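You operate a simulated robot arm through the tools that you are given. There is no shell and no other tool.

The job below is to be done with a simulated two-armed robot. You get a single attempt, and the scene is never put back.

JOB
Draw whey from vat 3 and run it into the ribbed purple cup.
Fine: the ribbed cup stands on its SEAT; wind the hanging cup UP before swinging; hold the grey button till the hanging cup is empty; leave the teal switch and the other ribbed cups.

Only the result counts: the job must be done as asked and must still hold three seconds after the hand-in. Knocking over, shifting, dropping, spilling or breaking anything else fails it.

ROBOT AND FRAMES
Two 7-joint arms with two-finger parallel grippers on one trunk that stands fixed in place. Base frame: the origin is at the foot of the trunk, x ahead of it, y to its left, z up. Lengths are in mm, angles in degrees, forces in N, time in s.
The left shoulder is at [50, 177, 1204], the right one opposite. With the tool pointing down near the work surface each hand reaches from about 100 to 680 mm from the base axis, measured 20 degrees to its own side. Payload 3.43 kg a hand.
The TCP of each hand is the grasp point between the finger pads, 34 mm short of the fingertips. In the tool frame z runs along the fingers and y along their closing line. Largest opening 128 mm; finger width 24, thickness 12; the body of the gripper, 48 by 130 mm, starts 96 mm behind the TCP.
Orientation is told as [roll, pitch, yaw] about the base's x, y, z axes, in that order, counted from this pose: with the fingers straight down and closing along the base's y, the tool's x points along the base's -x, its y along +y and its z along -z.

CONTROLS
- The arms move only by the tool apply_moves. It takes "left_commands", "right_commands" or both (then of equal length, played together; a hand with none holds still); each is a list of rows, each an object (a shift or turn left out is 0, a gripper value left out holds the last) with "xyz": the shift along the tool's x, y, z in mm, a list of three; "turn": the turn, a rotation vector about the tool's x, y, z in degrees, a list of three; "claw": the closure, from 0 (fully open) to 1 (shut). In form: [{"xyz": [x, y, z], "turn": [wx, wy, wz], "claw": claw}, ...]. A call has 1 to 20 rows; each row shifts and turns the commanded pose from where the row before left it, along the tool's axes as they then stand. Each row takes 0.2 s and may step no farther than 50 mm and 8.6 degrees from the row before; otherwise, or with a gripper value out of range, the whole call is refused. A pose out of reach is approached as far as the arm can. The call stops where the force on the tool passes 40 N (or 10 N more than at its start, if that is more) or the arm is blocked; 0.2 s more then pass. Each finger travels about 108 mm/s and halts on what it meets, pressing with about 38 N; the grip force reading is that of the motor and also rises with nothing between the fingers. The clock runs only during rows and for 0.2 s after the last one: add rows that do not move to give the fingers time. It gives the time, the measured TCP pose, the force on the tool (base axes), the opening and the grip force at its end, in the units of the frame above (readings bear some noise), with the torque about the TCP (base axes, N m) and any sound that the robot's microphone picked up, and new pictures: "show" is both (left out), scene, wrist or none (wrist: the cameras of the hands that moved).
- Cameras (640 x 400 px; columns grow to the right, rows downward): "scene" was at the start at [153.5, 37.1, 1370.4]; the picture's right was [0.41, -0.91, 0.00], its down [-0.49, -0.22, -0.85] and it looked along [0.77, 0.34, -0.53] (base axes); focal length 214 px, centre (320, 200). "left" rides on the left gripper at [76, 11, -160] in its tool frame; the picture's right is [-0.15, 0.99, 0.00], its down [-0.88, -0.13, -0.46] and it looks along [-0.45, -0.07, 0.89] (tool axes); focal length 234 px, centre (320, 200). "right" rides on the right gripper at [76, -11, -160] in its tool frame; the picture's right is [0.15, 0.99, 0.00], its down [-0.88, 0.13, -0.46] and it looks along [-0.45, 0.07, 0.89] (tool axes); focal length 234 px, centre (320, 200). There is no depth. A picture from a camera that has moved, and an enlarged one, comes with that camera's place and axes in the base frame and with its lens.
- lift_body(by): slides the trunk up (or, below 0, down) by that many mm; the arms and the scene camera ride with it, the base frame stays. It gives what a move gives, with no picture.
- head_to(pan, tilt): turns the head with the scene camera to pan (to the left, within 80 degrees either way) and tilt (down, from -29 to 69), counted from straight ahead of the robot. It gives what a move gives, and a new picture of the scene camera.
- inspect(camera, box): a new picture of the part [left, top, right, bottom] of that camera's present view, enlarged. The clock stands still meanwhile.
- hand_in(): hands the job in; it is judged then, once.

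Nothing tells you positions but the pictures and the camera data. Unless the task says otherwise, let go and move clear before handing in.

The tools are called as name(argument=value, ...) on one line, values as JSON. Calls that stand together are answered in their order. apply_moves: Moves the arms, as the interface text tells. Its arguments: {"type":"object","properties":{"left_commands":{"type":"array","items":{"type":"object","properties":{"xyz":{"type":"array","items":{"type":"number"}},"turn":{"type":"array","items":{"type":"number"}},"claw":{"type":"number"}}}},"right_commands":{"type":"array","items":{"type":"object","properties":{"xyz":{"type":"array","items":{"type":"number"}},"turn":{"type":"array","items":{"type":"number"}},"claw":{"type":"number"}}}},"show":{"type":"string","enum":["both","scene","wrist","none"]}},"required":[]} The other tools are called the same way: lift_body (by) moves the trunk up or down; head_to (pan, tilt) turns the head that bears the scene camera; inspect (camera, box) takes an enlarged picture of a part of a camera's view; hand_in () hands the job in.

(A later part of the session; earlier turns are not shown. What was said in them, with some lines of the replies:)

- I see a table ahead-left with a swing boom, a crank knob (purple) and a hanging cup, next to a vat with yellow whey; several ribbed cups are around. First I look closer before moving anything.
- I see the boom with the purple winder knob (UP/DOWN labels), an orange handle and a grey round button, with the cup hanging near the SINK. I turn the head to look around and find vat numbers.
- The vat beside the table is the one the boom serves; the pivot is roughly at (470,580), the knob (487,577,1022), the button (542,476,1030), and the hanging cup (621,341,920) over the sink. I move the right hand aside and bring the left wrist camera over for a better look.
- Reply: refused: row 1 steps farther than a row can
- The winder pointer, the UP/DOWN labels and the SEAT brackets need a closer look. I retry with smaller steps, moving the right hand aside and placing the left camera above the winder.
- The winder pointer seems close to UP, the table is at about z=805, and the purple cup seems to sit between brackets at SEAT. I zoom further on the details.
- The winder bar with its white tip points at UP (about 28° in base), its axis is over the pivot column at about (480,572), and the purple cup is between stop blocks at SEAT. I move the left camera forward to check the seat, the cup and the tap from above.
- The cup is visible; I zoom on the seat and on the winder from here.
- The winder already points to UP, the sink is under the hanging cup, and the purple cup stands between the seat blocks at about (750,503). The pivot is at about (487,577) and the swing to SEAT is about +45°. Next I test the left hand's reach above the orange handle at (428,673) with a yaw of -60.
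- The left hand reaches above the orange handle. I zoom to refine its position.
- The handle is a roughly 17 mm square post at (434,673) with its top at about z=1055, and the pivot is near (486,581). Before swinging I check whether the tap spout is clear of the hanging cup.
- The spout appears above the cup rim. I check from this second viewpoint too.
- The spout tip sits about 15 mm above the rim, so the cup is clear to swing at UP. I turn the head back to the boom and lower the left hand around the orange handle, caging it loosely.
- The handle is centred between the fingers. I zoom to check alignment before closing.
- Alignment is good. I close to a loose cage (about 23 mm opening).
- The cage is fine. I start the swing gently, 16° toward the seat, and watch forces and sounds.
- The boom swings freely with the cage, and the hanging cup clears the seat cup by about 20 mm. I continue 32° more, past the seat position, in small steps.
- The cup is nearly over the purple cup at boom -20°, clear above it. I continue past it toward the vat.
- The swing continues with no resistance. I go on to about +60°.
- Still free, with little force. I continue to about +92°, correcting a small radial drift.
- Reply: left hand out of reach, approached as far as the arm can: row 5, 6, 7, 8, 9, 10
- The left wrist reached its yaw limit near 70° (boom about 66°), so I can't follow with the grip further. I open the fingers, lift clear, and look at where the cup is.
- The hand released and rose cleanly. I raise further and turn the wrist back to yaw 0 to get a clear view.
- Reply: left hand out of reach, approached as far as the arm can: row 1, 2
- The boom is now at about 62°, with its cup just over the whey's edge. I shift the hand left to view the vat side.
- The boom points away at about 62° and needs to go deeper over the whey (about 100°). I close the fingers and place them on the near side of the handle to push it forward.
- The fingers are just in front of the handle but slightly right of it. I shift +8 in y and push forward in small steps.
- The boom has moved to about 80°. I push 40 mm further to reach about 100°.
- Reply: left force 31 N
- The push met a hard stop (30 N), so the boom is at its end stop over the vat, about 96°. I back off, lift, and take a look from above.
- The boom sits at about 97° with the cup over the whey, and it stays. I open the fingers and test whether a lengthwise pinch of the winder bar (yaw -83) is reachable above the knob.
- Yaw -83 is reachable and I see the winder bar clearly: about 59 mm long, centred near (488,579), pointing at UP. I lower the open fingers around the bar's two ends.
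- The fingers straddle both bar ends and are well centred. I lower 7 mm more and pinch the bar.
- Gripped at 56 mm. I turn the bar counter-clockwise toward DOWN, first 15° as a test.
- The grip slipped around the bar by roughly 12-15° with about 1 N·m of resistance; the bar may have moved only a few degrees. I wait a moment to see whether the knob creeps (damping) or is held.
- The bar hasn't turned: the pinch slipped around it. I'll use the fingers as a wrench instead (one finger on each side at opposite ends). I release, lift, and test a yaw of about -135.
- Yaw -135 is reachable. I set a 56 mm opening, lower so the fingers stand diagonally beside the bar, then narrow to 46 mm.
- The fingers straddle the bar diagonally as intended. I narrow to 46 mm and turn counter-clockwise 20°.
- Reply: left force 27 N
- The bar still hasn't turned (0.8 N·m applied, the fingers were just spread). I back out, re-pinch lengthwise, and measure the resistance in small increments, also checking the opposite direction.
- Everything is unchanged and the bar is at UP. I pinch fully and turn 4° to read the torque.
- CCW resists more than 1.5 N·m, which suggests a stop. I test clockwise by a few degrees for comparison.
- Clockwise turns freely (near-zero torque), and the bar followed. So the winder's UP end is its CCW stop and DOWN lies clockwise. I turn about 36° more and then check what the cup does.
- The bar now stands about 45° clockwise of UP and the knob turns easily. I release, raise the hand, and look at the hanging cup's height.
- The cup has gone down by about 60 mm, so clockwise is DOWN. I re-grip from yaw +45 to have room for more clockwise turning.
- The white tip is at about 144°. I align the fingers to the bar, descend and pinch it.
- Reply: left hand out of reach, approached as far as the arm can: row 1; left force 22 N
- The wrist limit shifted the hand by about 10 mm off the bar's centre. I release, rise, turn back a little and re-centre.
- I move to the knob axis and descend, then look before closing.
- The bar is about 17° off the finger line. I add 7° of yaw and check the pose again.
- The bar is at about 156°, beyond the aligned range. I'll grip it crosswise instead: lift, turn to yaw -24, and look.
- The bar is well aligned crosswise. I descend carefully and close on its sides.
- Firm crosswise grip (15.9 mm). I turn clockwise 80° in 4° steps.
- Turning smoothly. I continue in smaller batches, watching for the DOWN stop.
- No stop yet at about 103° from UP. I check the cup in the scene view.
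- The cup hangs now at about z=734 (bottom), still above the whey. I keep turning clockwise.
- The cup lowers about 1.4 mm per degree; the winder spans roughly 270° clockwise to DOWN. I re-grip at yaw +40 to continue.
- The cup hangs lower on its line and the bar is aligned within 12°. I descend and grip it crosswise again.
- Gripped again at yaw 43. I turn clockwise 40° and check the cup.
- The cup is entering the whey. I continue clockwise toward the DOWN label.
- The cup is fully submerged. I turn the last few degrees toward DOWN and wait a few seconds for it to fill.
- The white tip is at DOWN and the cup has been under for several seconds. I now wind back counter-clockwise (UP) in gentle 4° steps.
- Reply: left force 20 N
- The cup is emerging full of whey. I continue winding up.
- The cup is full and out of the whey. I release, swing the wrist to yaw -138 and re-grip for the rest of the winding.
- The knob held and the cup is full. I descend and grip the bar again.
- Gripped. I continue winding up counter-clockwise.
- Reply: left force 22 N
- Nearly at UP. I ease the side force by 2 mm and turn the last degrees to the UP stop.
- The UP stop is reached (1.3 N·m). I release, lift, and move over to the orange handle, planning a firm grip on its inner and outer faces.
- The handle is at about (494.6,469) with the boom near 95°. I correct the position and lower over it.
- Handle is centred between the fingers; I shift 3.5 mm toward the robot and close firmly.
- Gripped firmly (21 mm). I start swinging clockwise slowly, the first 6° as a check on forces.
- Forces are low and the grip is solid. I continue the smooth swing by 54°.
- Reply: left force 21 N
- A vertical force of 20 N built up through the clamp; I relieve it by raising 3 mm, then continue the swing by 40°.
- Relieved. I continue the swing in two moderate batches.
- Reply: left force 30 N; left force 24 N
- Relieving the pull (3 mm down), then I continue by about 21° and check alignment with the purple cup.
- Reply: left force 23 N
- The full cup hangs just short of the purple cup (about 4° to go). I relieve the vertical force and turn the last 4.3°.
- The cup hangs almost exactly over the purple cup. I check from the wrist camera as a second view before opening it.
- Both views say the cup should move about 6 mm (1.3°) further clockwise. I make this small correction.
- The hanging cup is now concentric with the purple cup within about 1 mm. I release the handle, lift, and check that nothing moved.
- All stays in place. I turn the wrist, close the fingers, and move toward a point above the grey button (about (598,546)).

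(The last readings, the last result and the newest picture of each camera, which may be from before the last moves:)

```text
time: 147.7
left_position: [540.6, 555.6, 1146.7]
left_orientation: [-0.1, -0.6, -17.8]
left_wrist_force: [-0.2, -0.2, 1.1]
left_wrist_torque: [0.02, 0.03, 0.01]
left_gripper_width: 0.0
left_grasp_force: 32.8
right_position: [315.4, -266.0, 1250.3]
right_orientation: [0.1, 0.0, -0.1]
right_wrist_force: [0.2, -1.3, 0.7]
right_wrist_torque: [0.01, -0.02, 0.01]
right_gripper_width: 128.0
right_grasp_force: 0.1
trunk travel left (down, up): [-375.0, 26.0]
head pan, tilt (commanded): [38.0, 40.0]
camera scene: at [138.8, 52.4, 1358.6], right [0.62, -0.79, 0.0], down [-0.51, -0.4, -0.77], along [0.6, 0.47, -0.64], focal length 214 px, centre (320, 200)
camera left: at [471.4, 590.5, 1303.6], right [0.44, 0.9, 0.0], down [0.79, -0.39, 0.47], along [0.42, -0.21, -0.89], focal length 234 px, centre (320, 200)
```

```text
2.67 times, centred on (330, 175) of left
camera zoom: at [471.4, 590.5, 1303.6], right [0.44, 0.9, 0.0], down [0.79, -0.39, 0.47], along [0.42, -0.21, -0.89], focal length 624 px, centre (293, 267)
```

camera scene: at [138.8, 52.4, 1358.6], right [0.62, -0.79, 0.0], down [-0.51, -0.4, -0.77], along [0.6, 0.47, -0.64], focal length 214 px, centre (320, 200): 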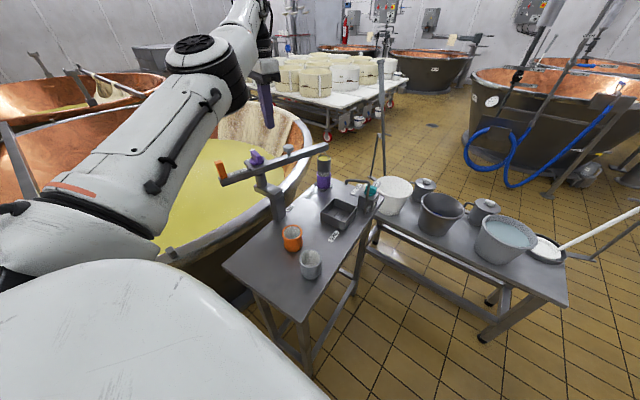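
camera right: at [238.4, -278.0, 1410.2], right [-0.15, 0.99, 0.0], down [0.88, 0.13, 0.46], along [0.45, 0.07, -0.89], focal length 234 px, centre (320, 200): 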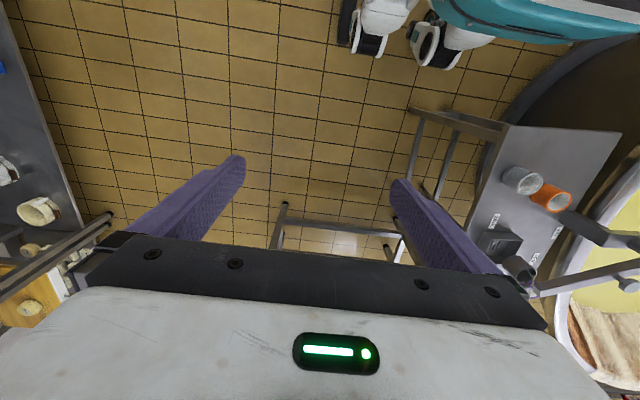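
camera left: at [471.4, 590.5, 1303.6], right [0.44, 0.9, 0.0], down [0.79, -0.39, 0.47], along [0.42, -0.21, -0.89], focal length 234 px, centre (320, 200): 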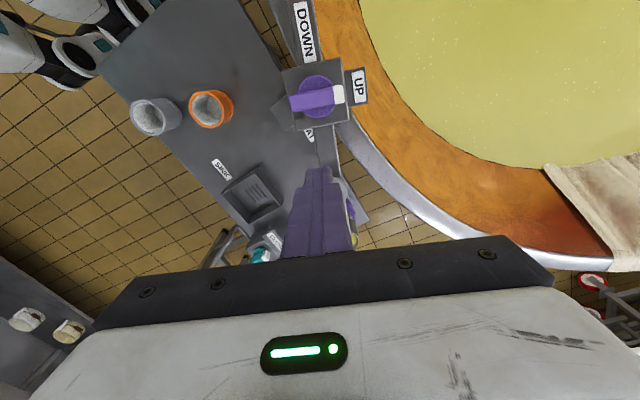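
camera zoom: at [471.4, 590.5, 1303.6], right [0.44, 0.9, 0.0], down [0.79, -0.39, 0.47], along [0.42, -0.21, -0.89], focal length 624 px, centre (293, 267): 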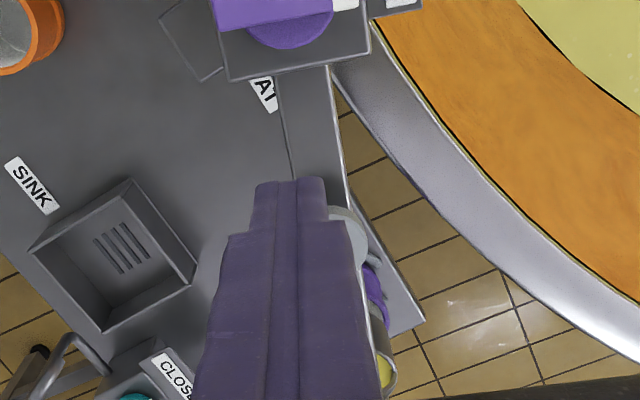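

I move on to directly above the button and check reach.

apply_moves(left_commands=[{"xyz": [-29, 4.2, 0]}, {"xyz": [-28.6, 4.2, 0]}, {}], show="both")

inspect(camera="scene", box=[210, 50, 350, 190])

inspect(camera="left", box=[230, 100, 430, 250])

```text
time: 148.5
left_position: [561.0, 529.8, 1137.6]
left_orientation: [-0.2, -0.5, -17.9]
left_wrist_force: [0.4, -0.1, 1.5]
left_wrist_torque: [0.01, 0.01, 0.06]
left_gripper_width: 0.0
left_grasp_force: 32.7
left hand out of reach, approached as far as the arm can: row 1, 2
right_position: [314.3, -264.8, 1250.6]
right_orientation: [0.0, 0.0, 0.0]
right_wrist_force: [0.4, -1.2, -0.3]
right_wrist_torque: [-0.01, 0.02, 0.01]
right_gripper_width: 128.0
right_grasp_force: 0.1
trunk travel left (down, up): [-375.0, 26.0]
head pan, tilt (commanded): [38.0, 40.0]
camera scene: at [138.7, 53.1, 1358.6], right [0.62, -0.79, 0.0], down [-0.51, -0.4, -0.77], along [0.6, 0.47, -0.64], focal length 214 px, centre (320, 200)
camera left: at [491.8, 564.6, 1295.4], right [0.44, 0.9, 0.0], down [0.79, -0.39, 0.47], along [0.42, -0.21, -0.89], focal length 234 px, centre (320, 200)
```

scene: 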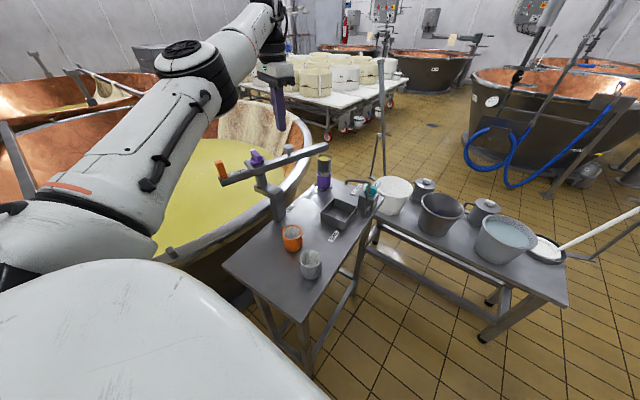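
left: 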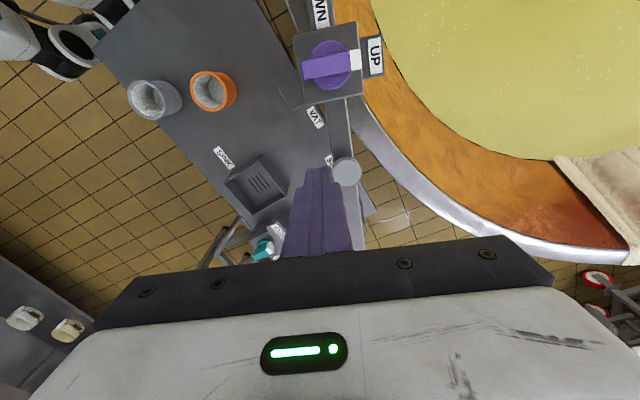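

```text
2.86 times, centred on (280, 120) of scene
camera zoom: at [138.7, 53.1, 1358.6], right [0.62, -0.79, 0.0], down [-0.51, -0.4, -0.77], along [0.6, 0.47, -0.64], focal length 613 px, centre (434, 429)
```

zoom: 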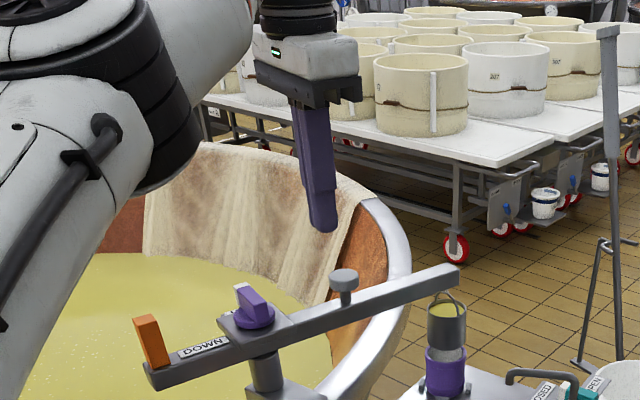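

```text
2.67 times, centred on (330, 175) of left
camera zoom: at [491.8, 564.6, 1295.4], right [0.44, 0.9, 0.0], down [0.79, -0.39, 0.47], along [0.42, -0.21, -0.89], focal length 624 px, centre (293, 267)
```

zoom: 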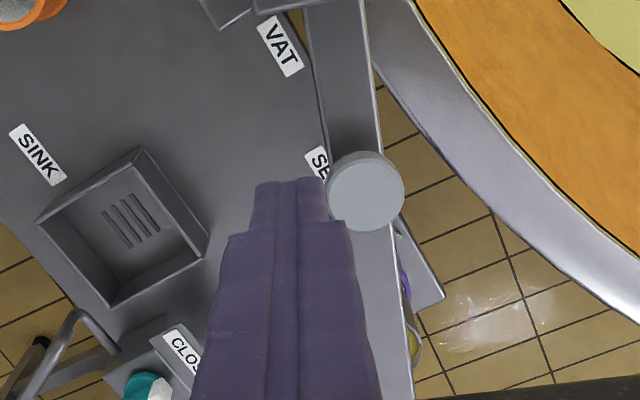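

The button is about 40 mm beyond reach with the tool straight down. I tilt the fingers 20° outward and approach again.

apply_moves(left_commands=[{"turn": [-5.24, -4.13, 0]}, {"turn": [-5.24, -4.13, 0]}, {"turn": [-5.24, -4.13, 0]}, {"xyz": [-7.3, 5.3, 14.7]}, {"xyz": [-7.3, 5.3, 14.7]}, {"xyz": [-7.4, 5.3, 14.8]}, {}], show="both")

inspect(camera="scene", box=[230, 80, 350, 190])

inspect(camera="left", box=[230, 100, 430, 250])

```text
time: 150.1
left_position: [626.2, 561.1, 1131.8]
left_orientation: [13.0, -10.7, -19.1]
left_wrist_force: [0.2, 1.2, -0.8]
left_wrist_torque: [0.02, 0.01, 0.03]
left_gripper_width: 0.1
left_grasp_force: 32.7
left hand out of reach, approached as far as the arm can: row 1, 2, 3, 4, 5, 6
right_position: [314.8, -265.7, 1251.6]
right_orientation: [0.0, 0.0, 0.0]
right_wrist_force: [-0.2, -1.1, 0.0]
right_wrist_torque: [0.02, -0.03, 0.01]
right_gripper_width: 127.8
right_grasp_force: 0.0
trunk travel left (down, up): [-375.0, 26.0]
head pan, tilt (commanded): [38.0, 40.0]
camera scene: at [138.5, 52.9, 1358.6], right [0.62, -0.79, 0.0], down [-0.51, -0.4, -0.77], along [0.6, 0.47, -0.64], focal length 214 px, centre (320, 200)
camera left: at [520.2, 571.2, 1271.9], right [0.41, 0.88, 0.24], down [0.67, -0.47, 0.57], along [0.62, -0.07, -0.78], focal length 234 px, centre (320, 200)
```

scene: 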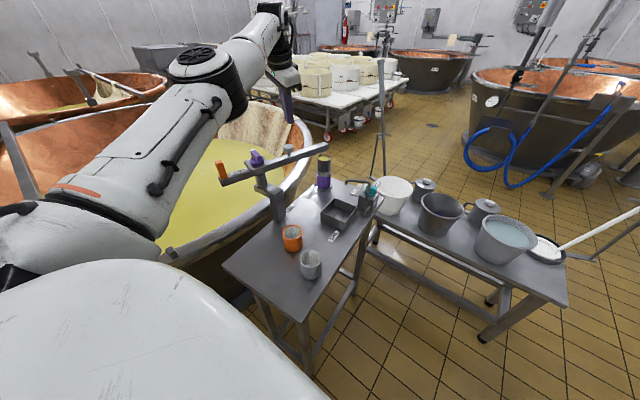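
left: 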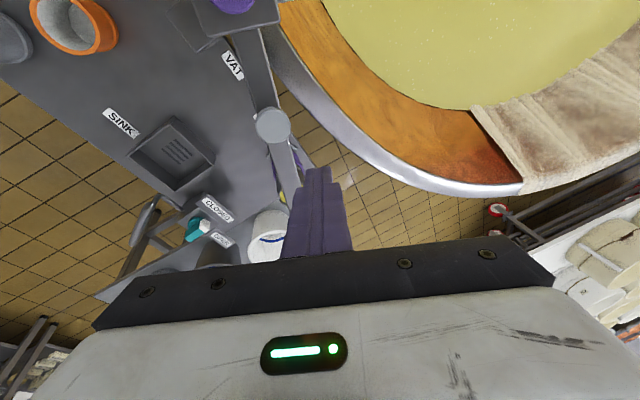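

```text
3.64 times, centred on (290, 135) of scene
camera zoom: at [138.5, 52.9, 1358.6], right [0.62, -0.79, 0.0], down [-0.51, -0.4, -0.77], along [0.6, 0.47, -0.64], focal length 780 px, centre (429, 436)
```

zoom: 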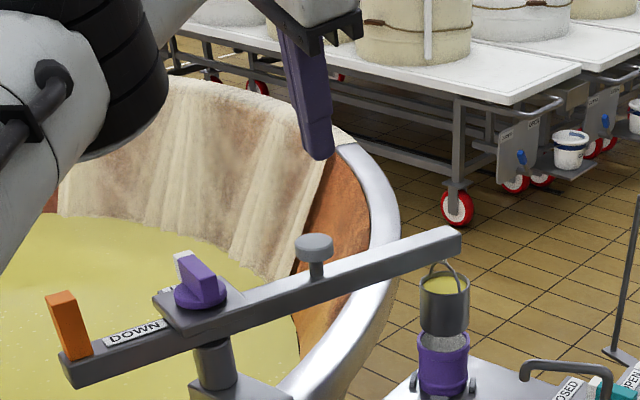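

```text
2.67 times, centred on (330, 175) of left
camera zoom: at [520.2, 571.2, 1271.9], right [0.41, 0.88, 0.24], down [0.67, -0.47, 0.57], along [0.62, -0.07, -0.78], focal length 624 px, centre (293, 267)
```

zoom: 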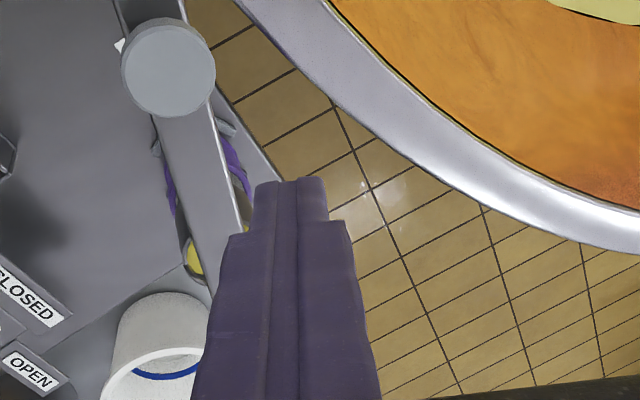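

With tilt the hand reaches past the button, now refined to (595,549). I move back over it and down to just above.

apply_moves(left_commands=[{"xyz": [13.5, -12.3, 7]}, {"xyz": [13.5, -12.3, 13]}, {}], show="both")

inspect(camera="scene", box=[230, 80, 350, 190])

inspect(camera="left", box=[230, 100, 430, 250])

```text
time: 150.9
left_position: [626.3, 567.4, 1109.6]
left_orientation: [12.7, -10.6, -19.0]
left_wrist_force: [0.3, 0.3, 0.4]
left_wrist_torque: [-0.03, -0.01, 0.0]
left_gripper_width: 0.0
left_grasp_force: 33.0
left hand out of reach, approached as far as the arm can: row 1, 2
right_position: [314.0, -265.2, 1250.8]
right_orientation: [0.0, -0.1, 0.0]
right_wrist_force: [0.1, 0.4, -0.3]
right_wrist_torque: [0.0, -0.04, -0.02]
right_gripper_width: 128.1
right_grasp_force: 0.0
trunk travel left (down, up): [-375.0, 26.0]
head pan, tilt (commanded): [38.0, 40.0]
camera scene: at [138.6, 53.0, 1358.6], right [0.62, -0.79, 0.0], down [-0.51, -0.4, -0.77], along [0.6, 0.47, -0.64], focal length 214 px, centre (320, 200)
camera left: at [521.6, 578.0, 1250.0], right [0.41, 0.88, 0.24], down [0.67, -0.47, 0.57], along [0.62, -0.07, -0.78], focal length 234 px, centre (320, 200)
```

scene: 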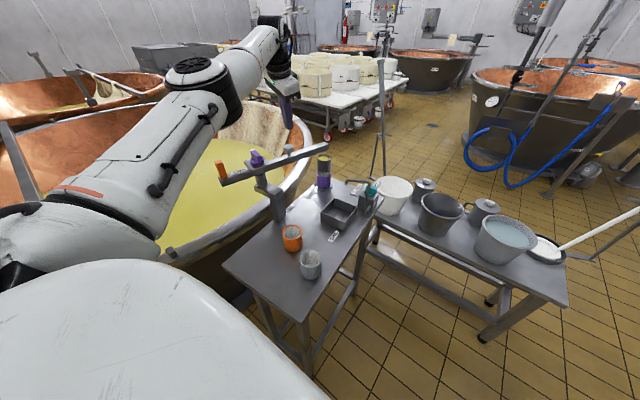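
left: 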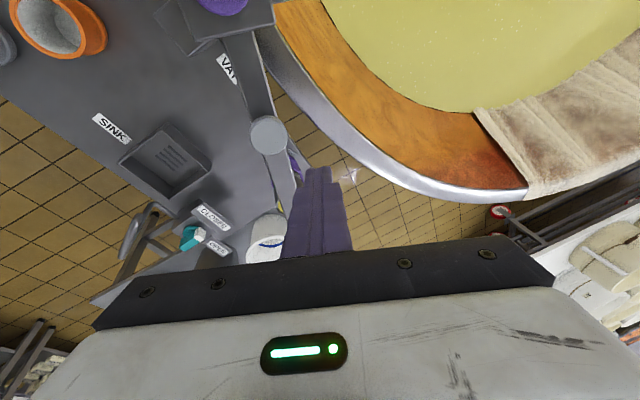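

```text
3.64 times, centred on (290, 135) of scene
camera zoom: at [138.6, 53.0, 1358.6], right [0.62, -0.79, 0.0], down [-0.51, -0.4, -0.77], along [0.6, 0.47, -0.64], focal length 780 px, centre (429, 436)
```

zoom: 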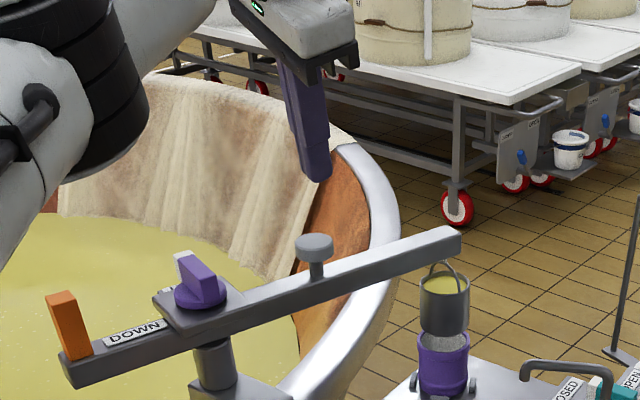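

```text
2.67 times, centred on (330, 175) of left
camera zoom: at [521.6, 578.0, 1250.0], right [0.41, 0.88, 0.24], down [0.67, -0.47, 0.57], along [0.62, -0.07, -0.78], focal length 624 px, centre (293, 267)
```

zoom: 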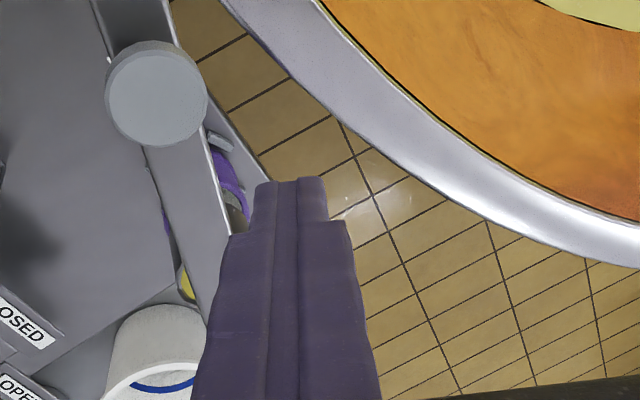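

The arm's solution near its limits isn't following well. I retreat up and inward to a comfortable pose, then tilt there first and approach again.

apply_moves(left_commands=[{"xyz": [-5.6, 6.6, -28.7]}, {"xyz": [-5.6, 6.6, -28.7]}, {"xyz": [24, -24.5, -10.3]}, {"xyz": [24, -24.5, -10.3]}, {"xyz": [24, -24.5, -10.3]}, {"xyz": [24, -24.5, -10.3]}, {}], show="both")

```text
time: 152.5
left_position: [487.7, 492.2, 1164.2]
left_orientation: [12.9, -10.6, -19.1]
left_wrist_force: [0.3, 0.3, -0.8]
left_wrist_torque: [-0.02, -0.03, 0.01]
left_gripper_width: 0.0
left_grasp_force: 33.1
left hand out of reach, approached as far as the arm can: row 1, 2
right_position: [315.4, -265.8, 1250.6]
right_orientation: [0.1, 0.0, 0.0]
right_wrist_force: [0.0, 0.1, 0.1]
right_wrist_torque: [0.01, -0.01, 0.02]
right_gripper_width: 128.0
right_grasp_force: 0.1
trunk travel left (down, up): [-375.0, 26.0]
head pan, tilt (commanded): [38.0, 40.0]
camera scene: at [138.8, 53.3, 1358.5], right [0.62, -0.79, 0.0], down [-0.51, -0.4, -0.77], along [0.6, 0.47, -0.64], focal length 214 px, centre (320, 200)
camera left: at [382.2, 502.0, 1304.1], right [0.41, 0.88, 0.24], down [0.67, -0.47, 0.57], along [0.62, -0.07, -0.78], focal length 234 px, centre (320, 200)
```

scene: 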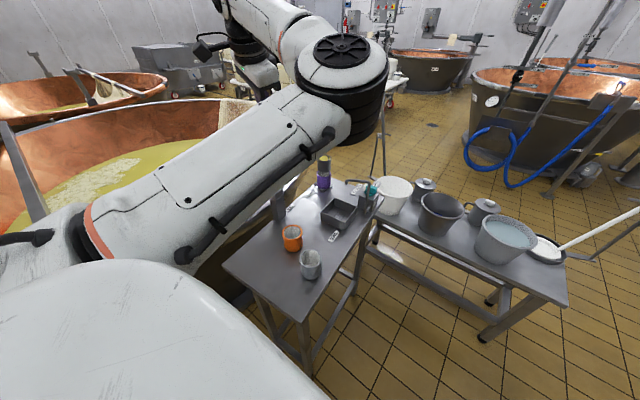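
left: 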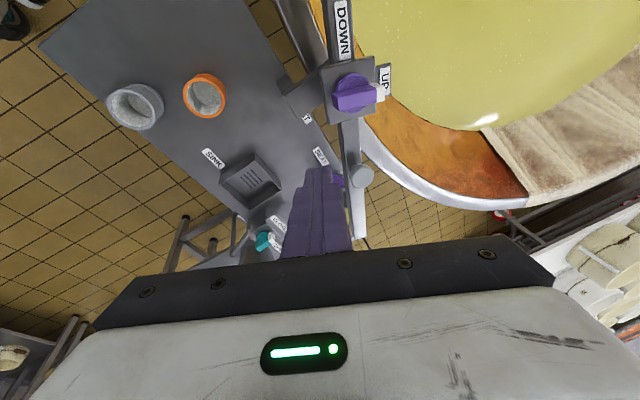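

Tracking is good again here with the tilt kept. I approach the button from this side in steps.

apply_moves(left_commands=[{"xyz": [-18.8, 18.4, 23.3]}, {"xyz": [-18.8, 18.4, 23.3]}, {}], show="none")

apply_moves(left_commands=[{"xyz": [-18.8, 18.4, 23.3]}, {"xyz": [-18.8, 18.4, 23.3]}, {}], show="both")

inspect(camera="scene", box=[230, 80, 350, 190])

```text
time: 153.3
left_position: [544.4, 520.9, 1133.4]
left_orientation: [12.8, -10.6, -19.1]
left_wrist_force: [0.1, -0.4, 0.0]
left_wrist_torque: [0.0, -0.02, -0.01]
left_gripper_width: 0.0
left_grasp_force: 33.2
right_position: [314.6, -264.5, 1249.8]
right_orientation: [0.0, 0.0, 0.0]
right_wrist_force: [-0.2, -0.5, 0.6]
right_wrist_torque: [-0.04, 0.0, 0.0]
right_gripper_width: 128.1
right_grasp_force: 0.0
trunk travel left (down, up): [-375.0, 26.0]
head pan, tilt (commanded): [38.0, 40.0]
```

```text
time: 154.1
left_position: [602.5, 550.0, 1103.8]
left_orientation: [12.9, -10.7, -19.1]
left_wrist_force: [-0.3, 0.0, 0.0]
left_wrist_torque: [0.02, 0.04, 0.03]
left_gripper_width: 0.0
left_grasp_force: 32.8
right_position: [315.0, -265.0, 1251.7]
right_orientation: [0.0, 0.0, 0.0]
right_wrist_force: [-0.5, -0.1, 0.7]
right_wrist_torque: [0.03, 0.03, -0.03]
right_gripper_width: 128.2
right_grasp_force: 0.1
trunk travel left (down, up): [-375.0, 26.0]
head pan, tilt (commanded): [38.0, 40.0]
camera scene: at [138.6, 52.8, 1358.6], right [0.62, -0.79, 0.0], down [-0.51, -0.4, -0.77], along [0.6, 0.47, -0.64], focal length 214 px, centre (320, 200)
camera left: at [496.5, 559.6, 1243.9], right [0.41, 0.88, 0.24], down [0.67, -0.47, 0.57], along [0.62, -0.07, -0.78], focal length 234 px, centre (320, 200)
```

scene: 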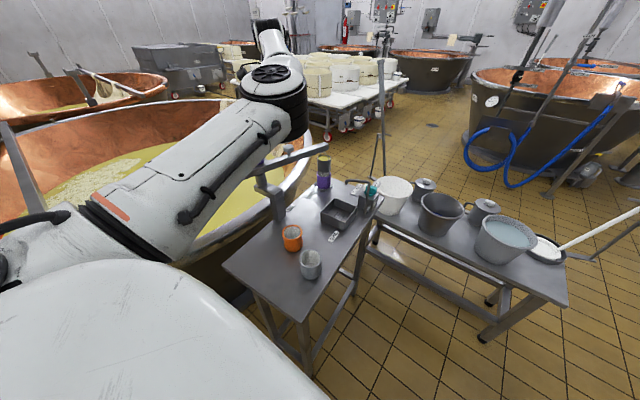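
left: 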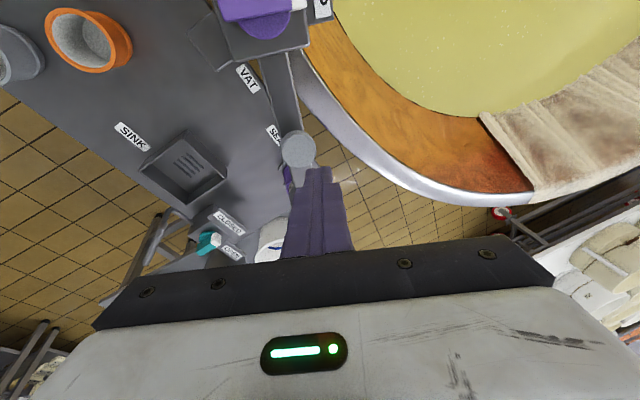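

```text
3.64 times, centred on (290, 135) of scene
camera zoom: at [138.6, 52.8, 1358.6], right [0.62, -0.79, 0.0], down [-0.51, -0.4, -0.77], along [0.6, 0.47, -0.64], focal length 780 px, centre (429, 436)
```

zoom: 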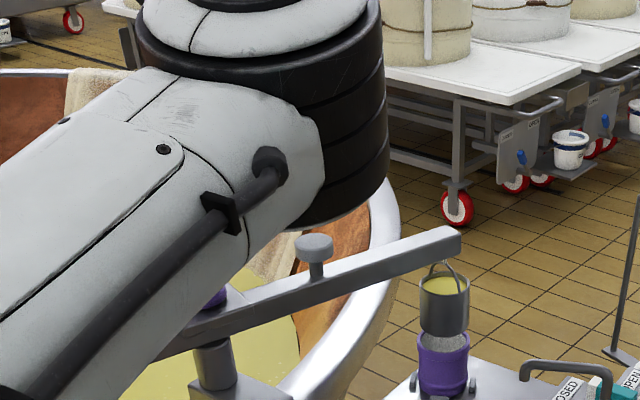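

Reached (602,550,1104) without trouble. I zoom to check the fingertip over the button.

inspect(camera="left", box=[250, 110, 370, 220])

```text
3.64 times, centred on (310, 165) of left
camera zoom: at [496.5, 559.6, 1243.9], right [0.41, 0.88, 0.24], down [0.67, -0.47, 0.57], along [0.62, -0.07, -0.78], focal length 852 px, centre (356, 327)
```

zoom: 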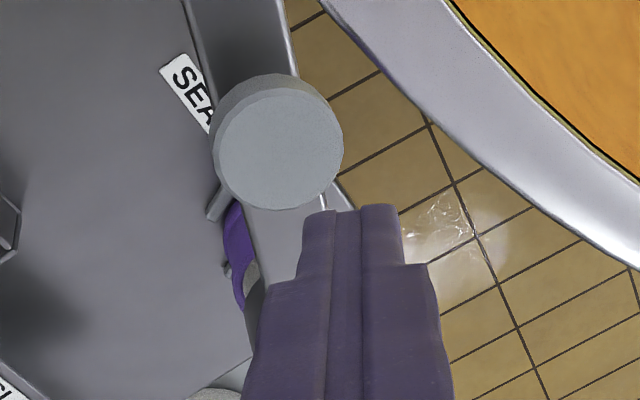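

The fingertip corner is directly above the button's centre. I lower 24 mm, then press in small steps watching the force.

apply_moves(left_commands=[{"xyz": [2.2, -2.65, 11.5]}, {"xyz": [2.2, -2.65, 11.5]}, {}], show="wrist")

inspect(camera="left", box=[250, 110, 370, 220])

```text
time: 154.9
left_position: [601.9, 550.5, 1079.8]
left_orientation: [12.9, -10.7, -19.0]
left_wrist_force: [-0.5, -0.1, -0.3]
left_wrist_torque: [0.02, -0.01, 0.03]
left_gripper_width: 0.1
left_grasp_force: 33.2
right_position: [313.9, -265.3, 1250.1]
right_orientation: [0.0, 0.0, 0.1]
right_wrist_force: [-0.5, 0.5, 0.5]
right_wrist_torque: [0.01, -0.02, -0.02]
right_gripper_width: 127.9
right_grasp_force: 0.2
trunk travel left (down, up): [-375.0, 26.0]
head pan, tilt (commanded): [38.0, 40.0]
camera left: at [496.8, 560.2, 1220.4], right [0.41, 0.88, 0.24], down [0.67, -0.47, 0.57], along [0.62, -0.07, -0.78], focal length 234 px, centre (320, 200)
```

left: 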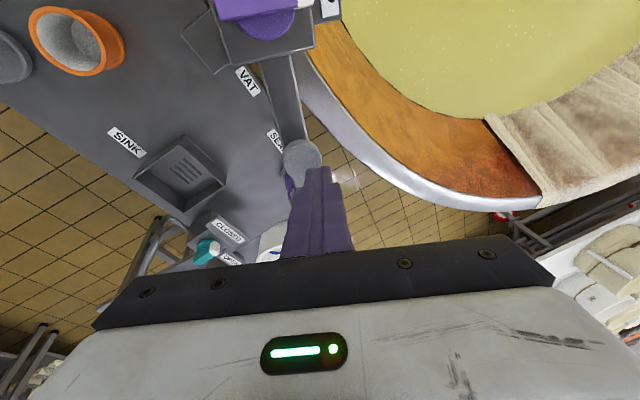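

```text
3.64 times, centred on (310, 165) of left
camera zoom: at [496.8, 560.2, 1220.4], right [0.41, 0.88, 0.24], down [0.67, -0.47, 0.57], along [0.62, -0.07, -0.78], focal length 852 px, centre (356, 327)
```

zoom: 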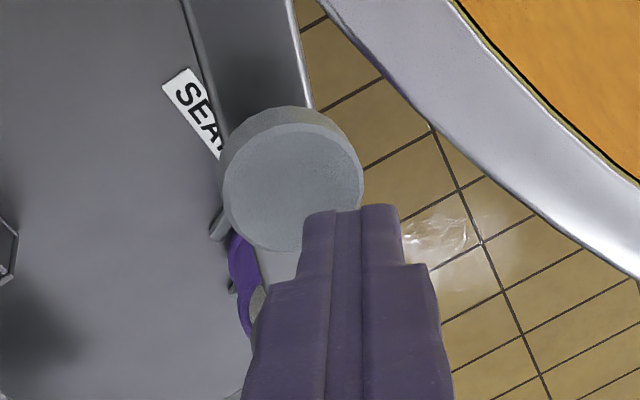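

About 6 mm above the button. I press down in 3 mm steps.

apply_moves(left_commands=[{"xyz": [0.557, -0.663, 2.87]}, {"xyz": [0.557, -0.663, 2.87]}], show="none")

apply_moves(left_commands=[{"xyz": [0.557, -0.663, 2.87]}], show="none")

```text
time: 155.5
left_position: [601.2, 549.9, 1074.6]
left_orientation: [12.9, -10.4, -18.9]
left_wrist_force: [0.4, 0.2, 0.1]
left_wrist_torque: [-0.02, 0.0, 0.0]
left_gripper_width: 0.0
left_grasp_force: 33.3
right_position: [315.0, -265.0, 1250.2]
right_orientation: [-0.1, 0.1, 0.0]
right_wrist_force: [-0.5, -0.3, 0.8]
right_wrist_torque: [-0.03, 0.0, 0.0]
right_gripper_width: 127.9
right_grasp_force: 0.1
trunk travel left (down, up): [-375.0, 26.0]
head pan, tilt (commanded): [38.0, 40.0]
```

```text
time: 155.9
left_position: [601.8, 550.6, 1071.6]
left_orientation: [12.9, -10.6, -19.0]
left_wrist_force: [0.3, -1.3, 0.7]
left_wrist_torque: [0.01, 0.01, -0.04]
left_gripper_width: 0.1
left_grasp_force: 32.7
right_position: [315.1, -264.9, 1251.0]
right_orientation: [0.0, 0.1, 0.0]
right_wrist_force: [0.3, -0.7, 0.2]
right_wrist_torque: [0.02, 0.02, -0.01]
right_gripper_width: 128.2
right_grasp_force: 0.0
trunk travel left (down, up): [-375.0, 26.0]
head pan, tilt (commanded): [38.0, 40.0]
```

No contact yet. I continue the small steps.

apply_moves(left_commands=[{"xyz": [0.557, -0.663, 2.87]}], show="wrist")

inspect(camera="left", box=[250, 110, 370, 220])

inspect(camera="scene", box=[250, 110, 350, 190])

```text
time: 156.3
left_position: [602.0, 550.8, 1068.3]
left_orientation: [12.8, -10.7, -19.1]
left_wrist_force: [-0.2, -0.5, 1.1]
left_wrist_torque: [-0.01, 0.05, -0.01]
left_gripper_width: 0.0
left_grasp_force: 33.0
right_position: [315.2, -265.1, 1250.5]
right_orientation: [0.0, -0.1, 0.0]
right_wrist_force: [0.6, 0.2, 0.1]
right_wrist_torque: [0.0, 0.0, 0.02]
right_gripper_width: 127.8
right_grasp_force: 0.1
trunk travel left (down, up): [-375.0, 26.0]
head pan, tilt (commanded): [38.0, 40.0]
camera left: at [496.2, 560.3, 1209.0], right [0.41, 0.88, 0.24], down [0.67, -0.47, 0.57], along [0.62, -0.07, -0.78], focal length 234 px, centre (320, 200)
```

left: 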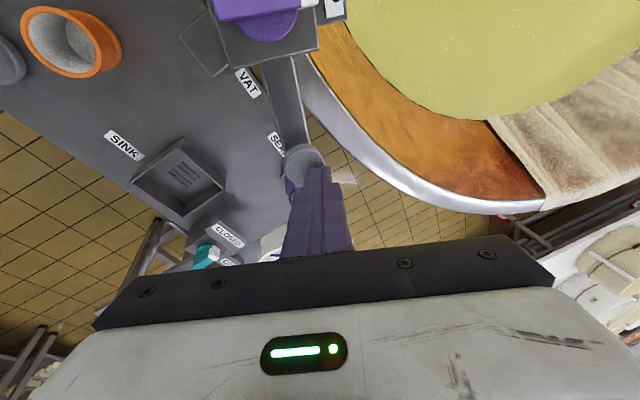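

```text
3.64 times, centred on (310, 165) of left
camera zoom: at [496.2, 560.3, 1209.0], right [0.41, 0.88, 0.24], down [0.67, -0.47, 0.57], along [0.62, -0.07, -0.78], focal length 852 px, centre (356, 327)
```

zoom: 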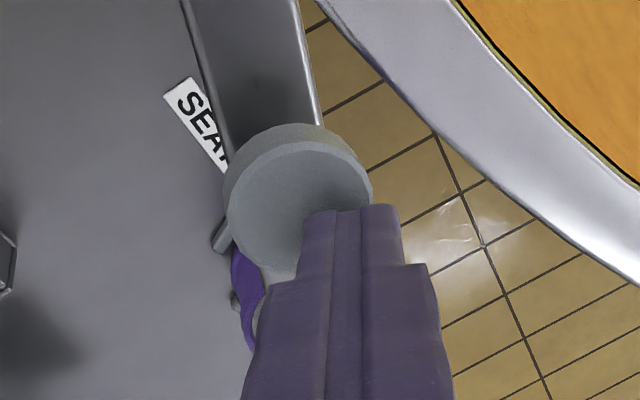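

```text
5.00 times, centred on (300, 150) of scene
camera zoom: at [138.7, 53.1, 1358.6], right [0.62, -0.79, 0.0], down [-0.51, -0.4, -0.77], along [0.6, 0.47, -0.64], focal length 1072 px, centre (420, 450)
```

zoom: 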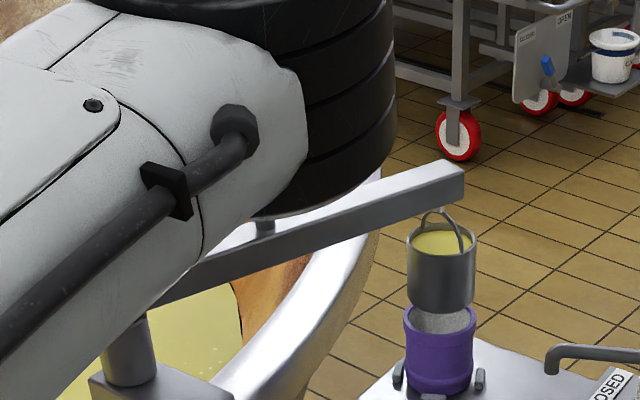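

Not yet in contact; the button top is nearer z≈1023. I continue in 3 mm steps.

apply_moves(left_commands=[{"xyz": [0.557, -0.663, 2.87]}], show="none")

apply_moves(left_commands=[{"xyz": [0.557, -0.663, 2.87]}], show="none")

apply_moves(left_commands=[{"xyz": [0.557, -0.663, 2.87]}], show="none")

```text
time: 156.7
left_position: [602.6, 551.4, 1064.9]
left_orientation: [12.9, -10.7, -19.1]
left_wrist_force: [0.6, -0.9, 0.6]
left_wrist_torque: [-0.01, -0.01, 0.03]
left_gripper_width: 0.0
left_grasp_force: 32.9
right_position: [313.5, -265.3, 1250.2]
right_orientation: [0.0, 0.0, 0.0]
right_wrist_force: [-0.3, 0.2, 0.3]
right_wrist_torque: [-0.02, -0.03, -0.03]
right_gripper_width: 127.9
right_grasp_force: 0.2
trunk travel left (down, up): [-375.0, 26.0]
head pan, tilt (commanded): [38.0, 40.0]
```

```text
time: 157.1
left_position: [601.0, 549.8, 1063.7]
left_orientation: [12.8, -10.7, -19.2]
left_wrist_force: [1.7, 0.6, 1.4]
left_wrist_torque: [0.02, -0.05, 0.0]
left_gripper_width: 0.3
left_grasp_force: 32.7
right_position: [314.5, -265.9, 1251.2]
right_orientation: [0.0, 0.0, 0.0]
right_wrist_force: [0.5, 0.7, 0.2]
right_wrist_torque: [0.0, 0.01, -0.01]
right_gripper_width: 127.8
right_grasp_force: 0.0
trunk travel left (down, up): [-375.0, 26.0]
head pan, tilt (commanded): [38.0, 40.0]
```

```text
time: 157.5
left_position: [599.6, 550.4, 1060.1]
left_orientation: [12.9, -10.6, -19.0]
left_wrist_force: [0.8, -0.4, 2.0]
left_wrist_torque: [-0.01, -0.02, -0.03]
left_gripper_width: 0.0
left_grasp_force: 32.7
right_position: [314.6, -265.9, 1251.7]
right_orientation: [0.0, -0.1, 0.0]
right_wrist_force: [-0.2, -0.1, 1.0]
right_wrist_torque: [0.0, 0.01, 0.01]
right_gripper_width: 127.9
right_grasp_force: 0.0
trunk travel left (down, up): [-375.0, 26.0]
head pan, tilt (commanded): [38.0, 40.0]
heard: click
```

A click: the button is pressed (light contact force). I hold still and watch the cup.

apply_moves(left_commands=[{}, {}, {}, {}, {}], show="none")

inspect(camera="scene", box=[280, 130, 360, 190])

```text
time: 158.7
left_position: [601.3, 551.0, 1060.0]
left_orientation: [12.9, -10.7, -18.9]
left_wrist_force: [0.2, -0.2, 2.3]
left_wrist_torque: [-0.04, -0.01, 0.0]
left_gripper_width: 0.1
left_grasp_force: 32.7
right_position: [314.9, -266.3, 1250.3]
right_orientation: [0.1, -0.1, -0.1]
right_wrist_force: [-0.8, 0.4, -1.3]
right_wrist_torque: [0.01, 0.0, 0.03]
right_gripper_width: 127.7
right_grasp_force: 0.1
trunk travel left (down, up): [-375.0, 26.0]
head pan, tilt (commanded): [38.0, 40.0]
```

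```text
6.67 times, centred on (320, 160) of scene
camera zoom: at [138.4, 52.9, 1358.6], right [0.62, -0.79, 0.0], down [-0.51, -0.4, -0.77], along [0.6, 0.47, -0.64], focal length 1430 px, centre (320, 467)
```

zoom: 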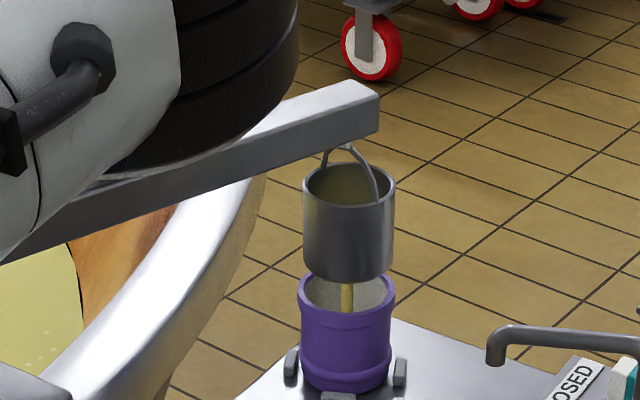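

The whey streams into the purple cup. I keep holding.

apply_moves(left_commands=[{}, {}, {}, {}, {}, {}, {}, {}], show="none")

inspect(camera="scene", box=[280, 130, 360, 190])

apply_moves(left_commands=[{}, {}, {}, {}, {}, {}, {}, {}, {}, {}], show="none")

inspect(camera="scene", box=[280, 130, 360, 190])

```text
time: 160.5
left_position: [600.7, 551.0, 1059.3]
left_orientation: [13.0, -10.6, -19.1]
left_wrist_force: [0.7, -0.6, 1.8]
left_wrist_torque: [0.01, 0.0, 0.02]
left_gripper_width: 0.1
left_grasp_force: 33.1
right_position: [314.0, -265.5, 1250.2]
right_orientation: [0.0, -0.1, 0.0]
right_wrist_force: [0.4, -0.5, 0.5]
right_wrist_torque: [0.01, -0.02, 0.03]
right_gripper_width: 128.3
right_grasp_force: 0.0
trunk travel left (down, up): [-375.0, 26.0]
head pan, tilt (commanded): [38.0, 40.0]
```

```text
6.67 times, centred on (320, 160) of scene
camera zoom: at [138.4, 52.9, 1358.6], right [0.62, -0.79, 0.0], down [-0.51, -0.4, -0.77], along [0.6, 0.47, -0.64], focal length 1430 px, centre (320, 467)
```

zoom: 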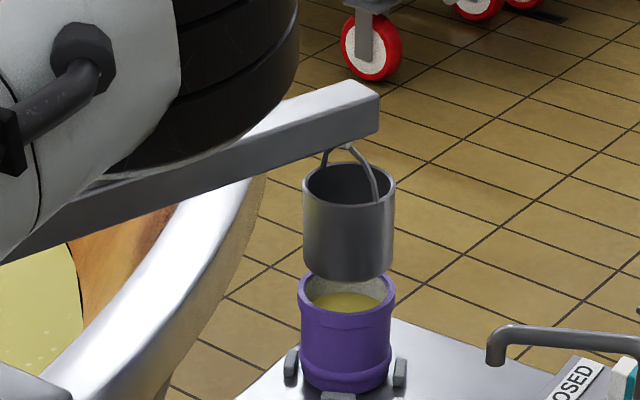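

```text
time: 162.7
left_position: [601.3, 551.5, 1059.3]
left_orientation: [12.9, -10.6, -19.0]
left_wrist_force: [0.0, -0.7, 2.2]
left_wrist_torque: [0.02, 0.03, 0.03]
left_gripper_width: 0.1
left_grasp_force: 33.4
right_position: [314.5, -265.2, 1250.7]
right_orientation: [0.0, 0.1, 0.0]
right_wrist_force: [-0.8, -0.3, -0.7]
right_wrist_torque: [-0.03, 0.01, -0.02]
right_gripper_width: 127.8
right_grasp_force: 0.1
trunk travel left (down, up): [-375.0, 26.0]
head pan, tilt (commanded): [38.0, 40.0]
```

```text
6.67 times, centred on (320, 160) of scene
camera zoom: at [138.4, 52.9, 1358.6], right [0.62, -0.79, 0.0], down [-0.51, -0.4, -0.77], along [0.6, 0.47, -0.64], focal length 1430 px, centre (320, 467)
```

zoom: 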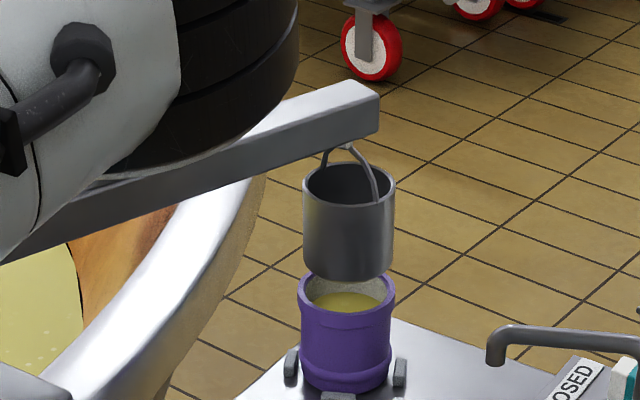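

The hanging cup is empty and the purple cup holds the whey; the flow has stopped. I lift straight off the button and retreat.

apply_moves(left_commands=[{"xyz": [-1.86, 2.21, -9.57]}, {"xyz": [-3.71, 4.42, -19.14]}, {"xyz": [-3.71, 4.42, -19.14]}, {"xyz": [-3.71, 4.42, -19.14]}, {"xyz": [20, -20, -25]}, {"xyz": [20, -20, -25]}, {"xyz": [20, -20, -25]}, {"xyz": [20, -20, -20]}, {}], show="both")

inspect(camera="scene", box=[280, 130, 360, 190])

```text
time: 164.7
left_position: [480.6, 486.2, 1186.7]
left_orientation: [12.8, -10.6, -19.0]
left_wrist_force: [-0.4, 0.4, -1.0]
left_wrist_torque: [0.0, -0.02, 0.0]
left_gripper_width: 0.1
left_grasp_force: 32.8
right_position: [315.0, -265.8, 1250.6]
right_orientation: [0.0, 0.0, -0.1]
right_wrist_force: [0.2, 0.4, -0.1]
right_wrist_torque: [0.01, -0.01, -0.02]
right_gripper_width: 128.1
right_grasp_force: 0.1
trunk travel left (down, up): [-375.0, 26.0]
head pan, tilt (commanded): [38.0, 40.0]
camera scene: at [138.9, 53.3, 1358.5], right [0.62, -0.79, 0.0], down [-0.51, -0.4, -0.77], along [0.6, 0.47, -0.64], focal length 214 px, centre (320, 200)
camera left: at [375.1, 494.7, 1327.2], right [0.41, 0.88, 0.24], down [0.67, -0.47, 0.57], along [0.62, -0.07, -0.78], focal length 234 px, centre (320, 200)
```

scene: 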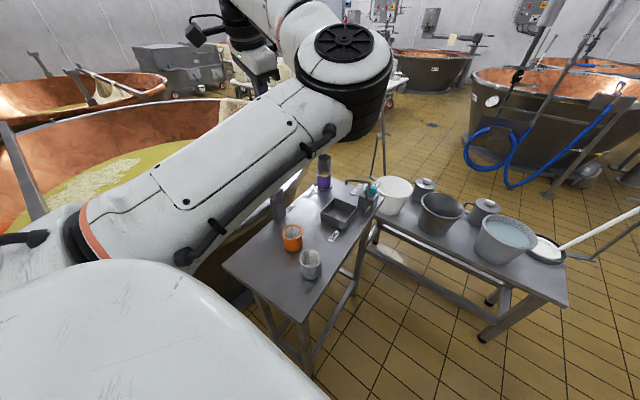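
left: 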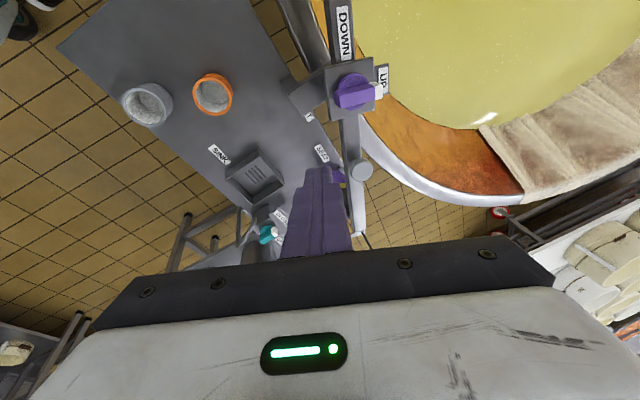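

```text
6.67 times, centred on (320, 160) of scene
camera zoom: at [138.9, 53.3, 1358.5], right [0.62, -0.79, 0.0], down [-0.51, -0.4, -0.77], along [0.6, 0.47, -0.64], focal length 1430 px, centre (320, 467)
```

zoom: 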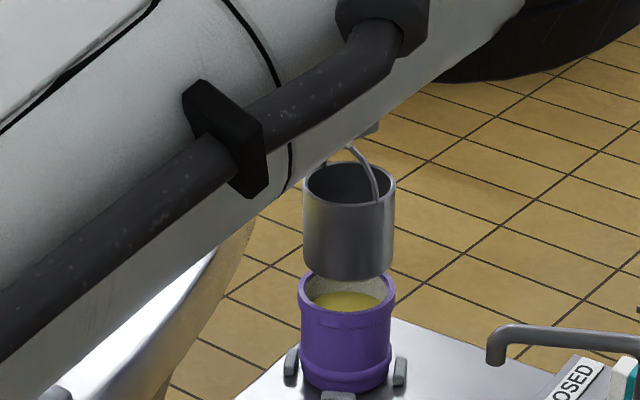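

Everything is as wanted: purple cup on its seat with whey, hanging cup UP and empty. I move the hand further clear and take a final look.

apply_moves(left_commands=[{"xyz": [23.2, -15.9, -30.1]}, {"xyz": [23.2, -15.9, -30.1]}, {"xyz": [23.2, -15.9, -30.1]}, {}, {}, {}], show="both")

inspect(camera="scene", box=[220, 120, 420, 300])

inspect(camera="left", box=[200, 60, 440, 240])

```text
time: 166.1
left_position: [384.0, 449.0, 1250.3]
left_orientation: [13.0, -10.6, -19.1]
left_wrist_force: [0.4, 0.2, 0.1]
left_wrist_torque: [0.01, 0.05, -0.01]
left_gripper_width: 0.1
left_grasp_force: 33.3
right_position: [314.4, -265.7, 1250.9]
right_orientation: [0.0, 0.0, 0.0]
right_wrist_force: [-0.2, 0.1, 0.0]
right_wrist_torque: [-0.03, 0.0, 0.01]
right_gripper_width: 128.1
right_grasp_force: 0.0
trunk travel left (down, up): [-375.0, 26.0]
head pan, tilt (commanded): [38.0, 40.0]
camera scene: at [138.8, 53.2, 1358.5], right [0.62, -0.79, 0.0], down [-0.51, -0.4, -0.77], along [0.6, 0.47, -0.64], focal length 214 px, centre (320, 200)
camera left: at [277.4, 458.6, 1391.7], right [0.41, 0.88, 0.24], down [0.67, -0.47, 0.57], along [0.62, -0.07, -0.78], focal length 234 px, centre (320, 200)
```

scene: 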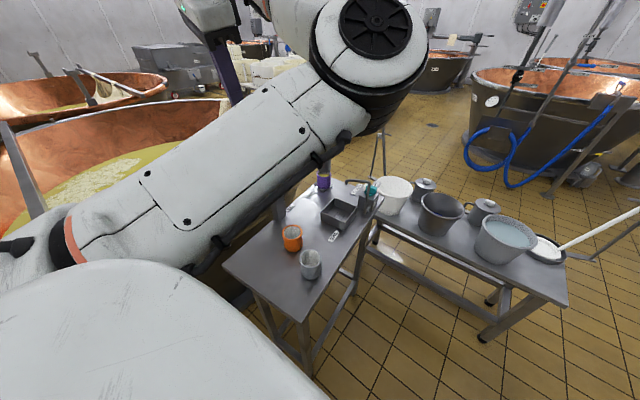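
left: 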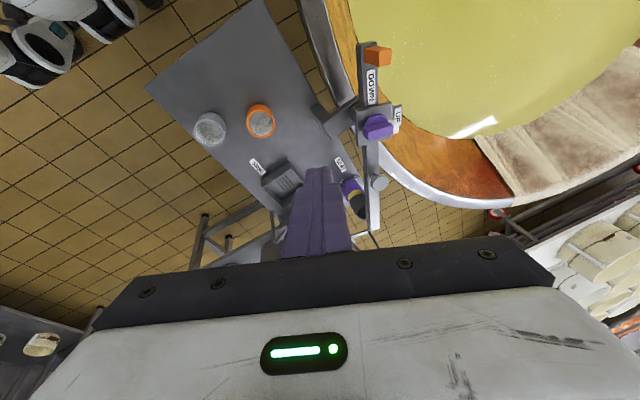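

```text
2.22 times, centred on (320, 210) of scene
camera zoom: at [138.8, 53.2, 1358.5], right [0.62, -0.79, 0.0], down [-0.51, -0.4, -0.77], along [0.6, 0.47, -0.64], focal length 477 px, centre (320, 178)
```

zoom: 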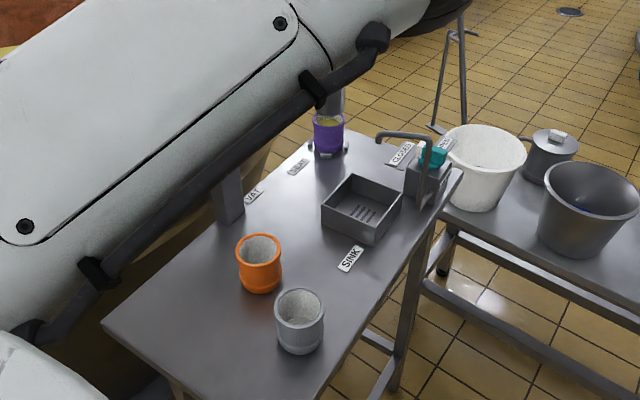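

```text
2.22 times, centred on (320, 150) of left
camera zoom: at [277.4, 458.6, 1391.7], right [0.41, 0.88, 0.24], down [0.67, -0.47, 0.57], along [0.62, -0.07, -0.78], focal length 520 px, centre (320, 311)
```

zoom: 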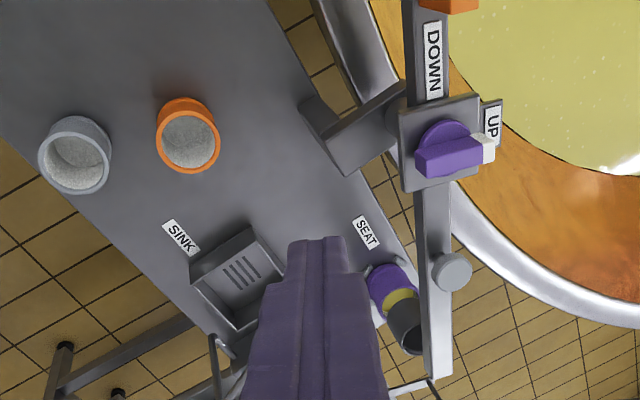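

The purple cup stands on its SEAT holding the whey. The hanging cup is empty and wound UP, the teal switch and the other cups are untouched, and both hands are clear. I hand in.

hand_in()

```text
The job is handed in.
```

The purple cup on the SEAT now holds whey drawn from the vat beside the boom, and the job is handed in. I saw no vat number anywhere; I took that vat as vat 3 because it is the only one the boom reaches.

- **Drawing:** I swung the boom out over the vat and lowered the hanging cup until it filled. I then wound it back UP to its stop.
- **Pouring:** I swung the boom until the hanging cup sat over the purple cup, within about 1 mm. I held the grey button until the hanging cup was empty and the stream had stopped, and I saw no spill.
- **Left as found:** I did not touch the teal switch, the orange and grey ribbed cups or the sink, and both hands are clear. The boom stays over the SEAT with the hanging cup UP and empty.

On this winder, DOWN is reached by turning clockwise through about 270°. My first attempts turned it the wrong way against the UP stop with up to 1.5 N·m. It turned normally afterwards.
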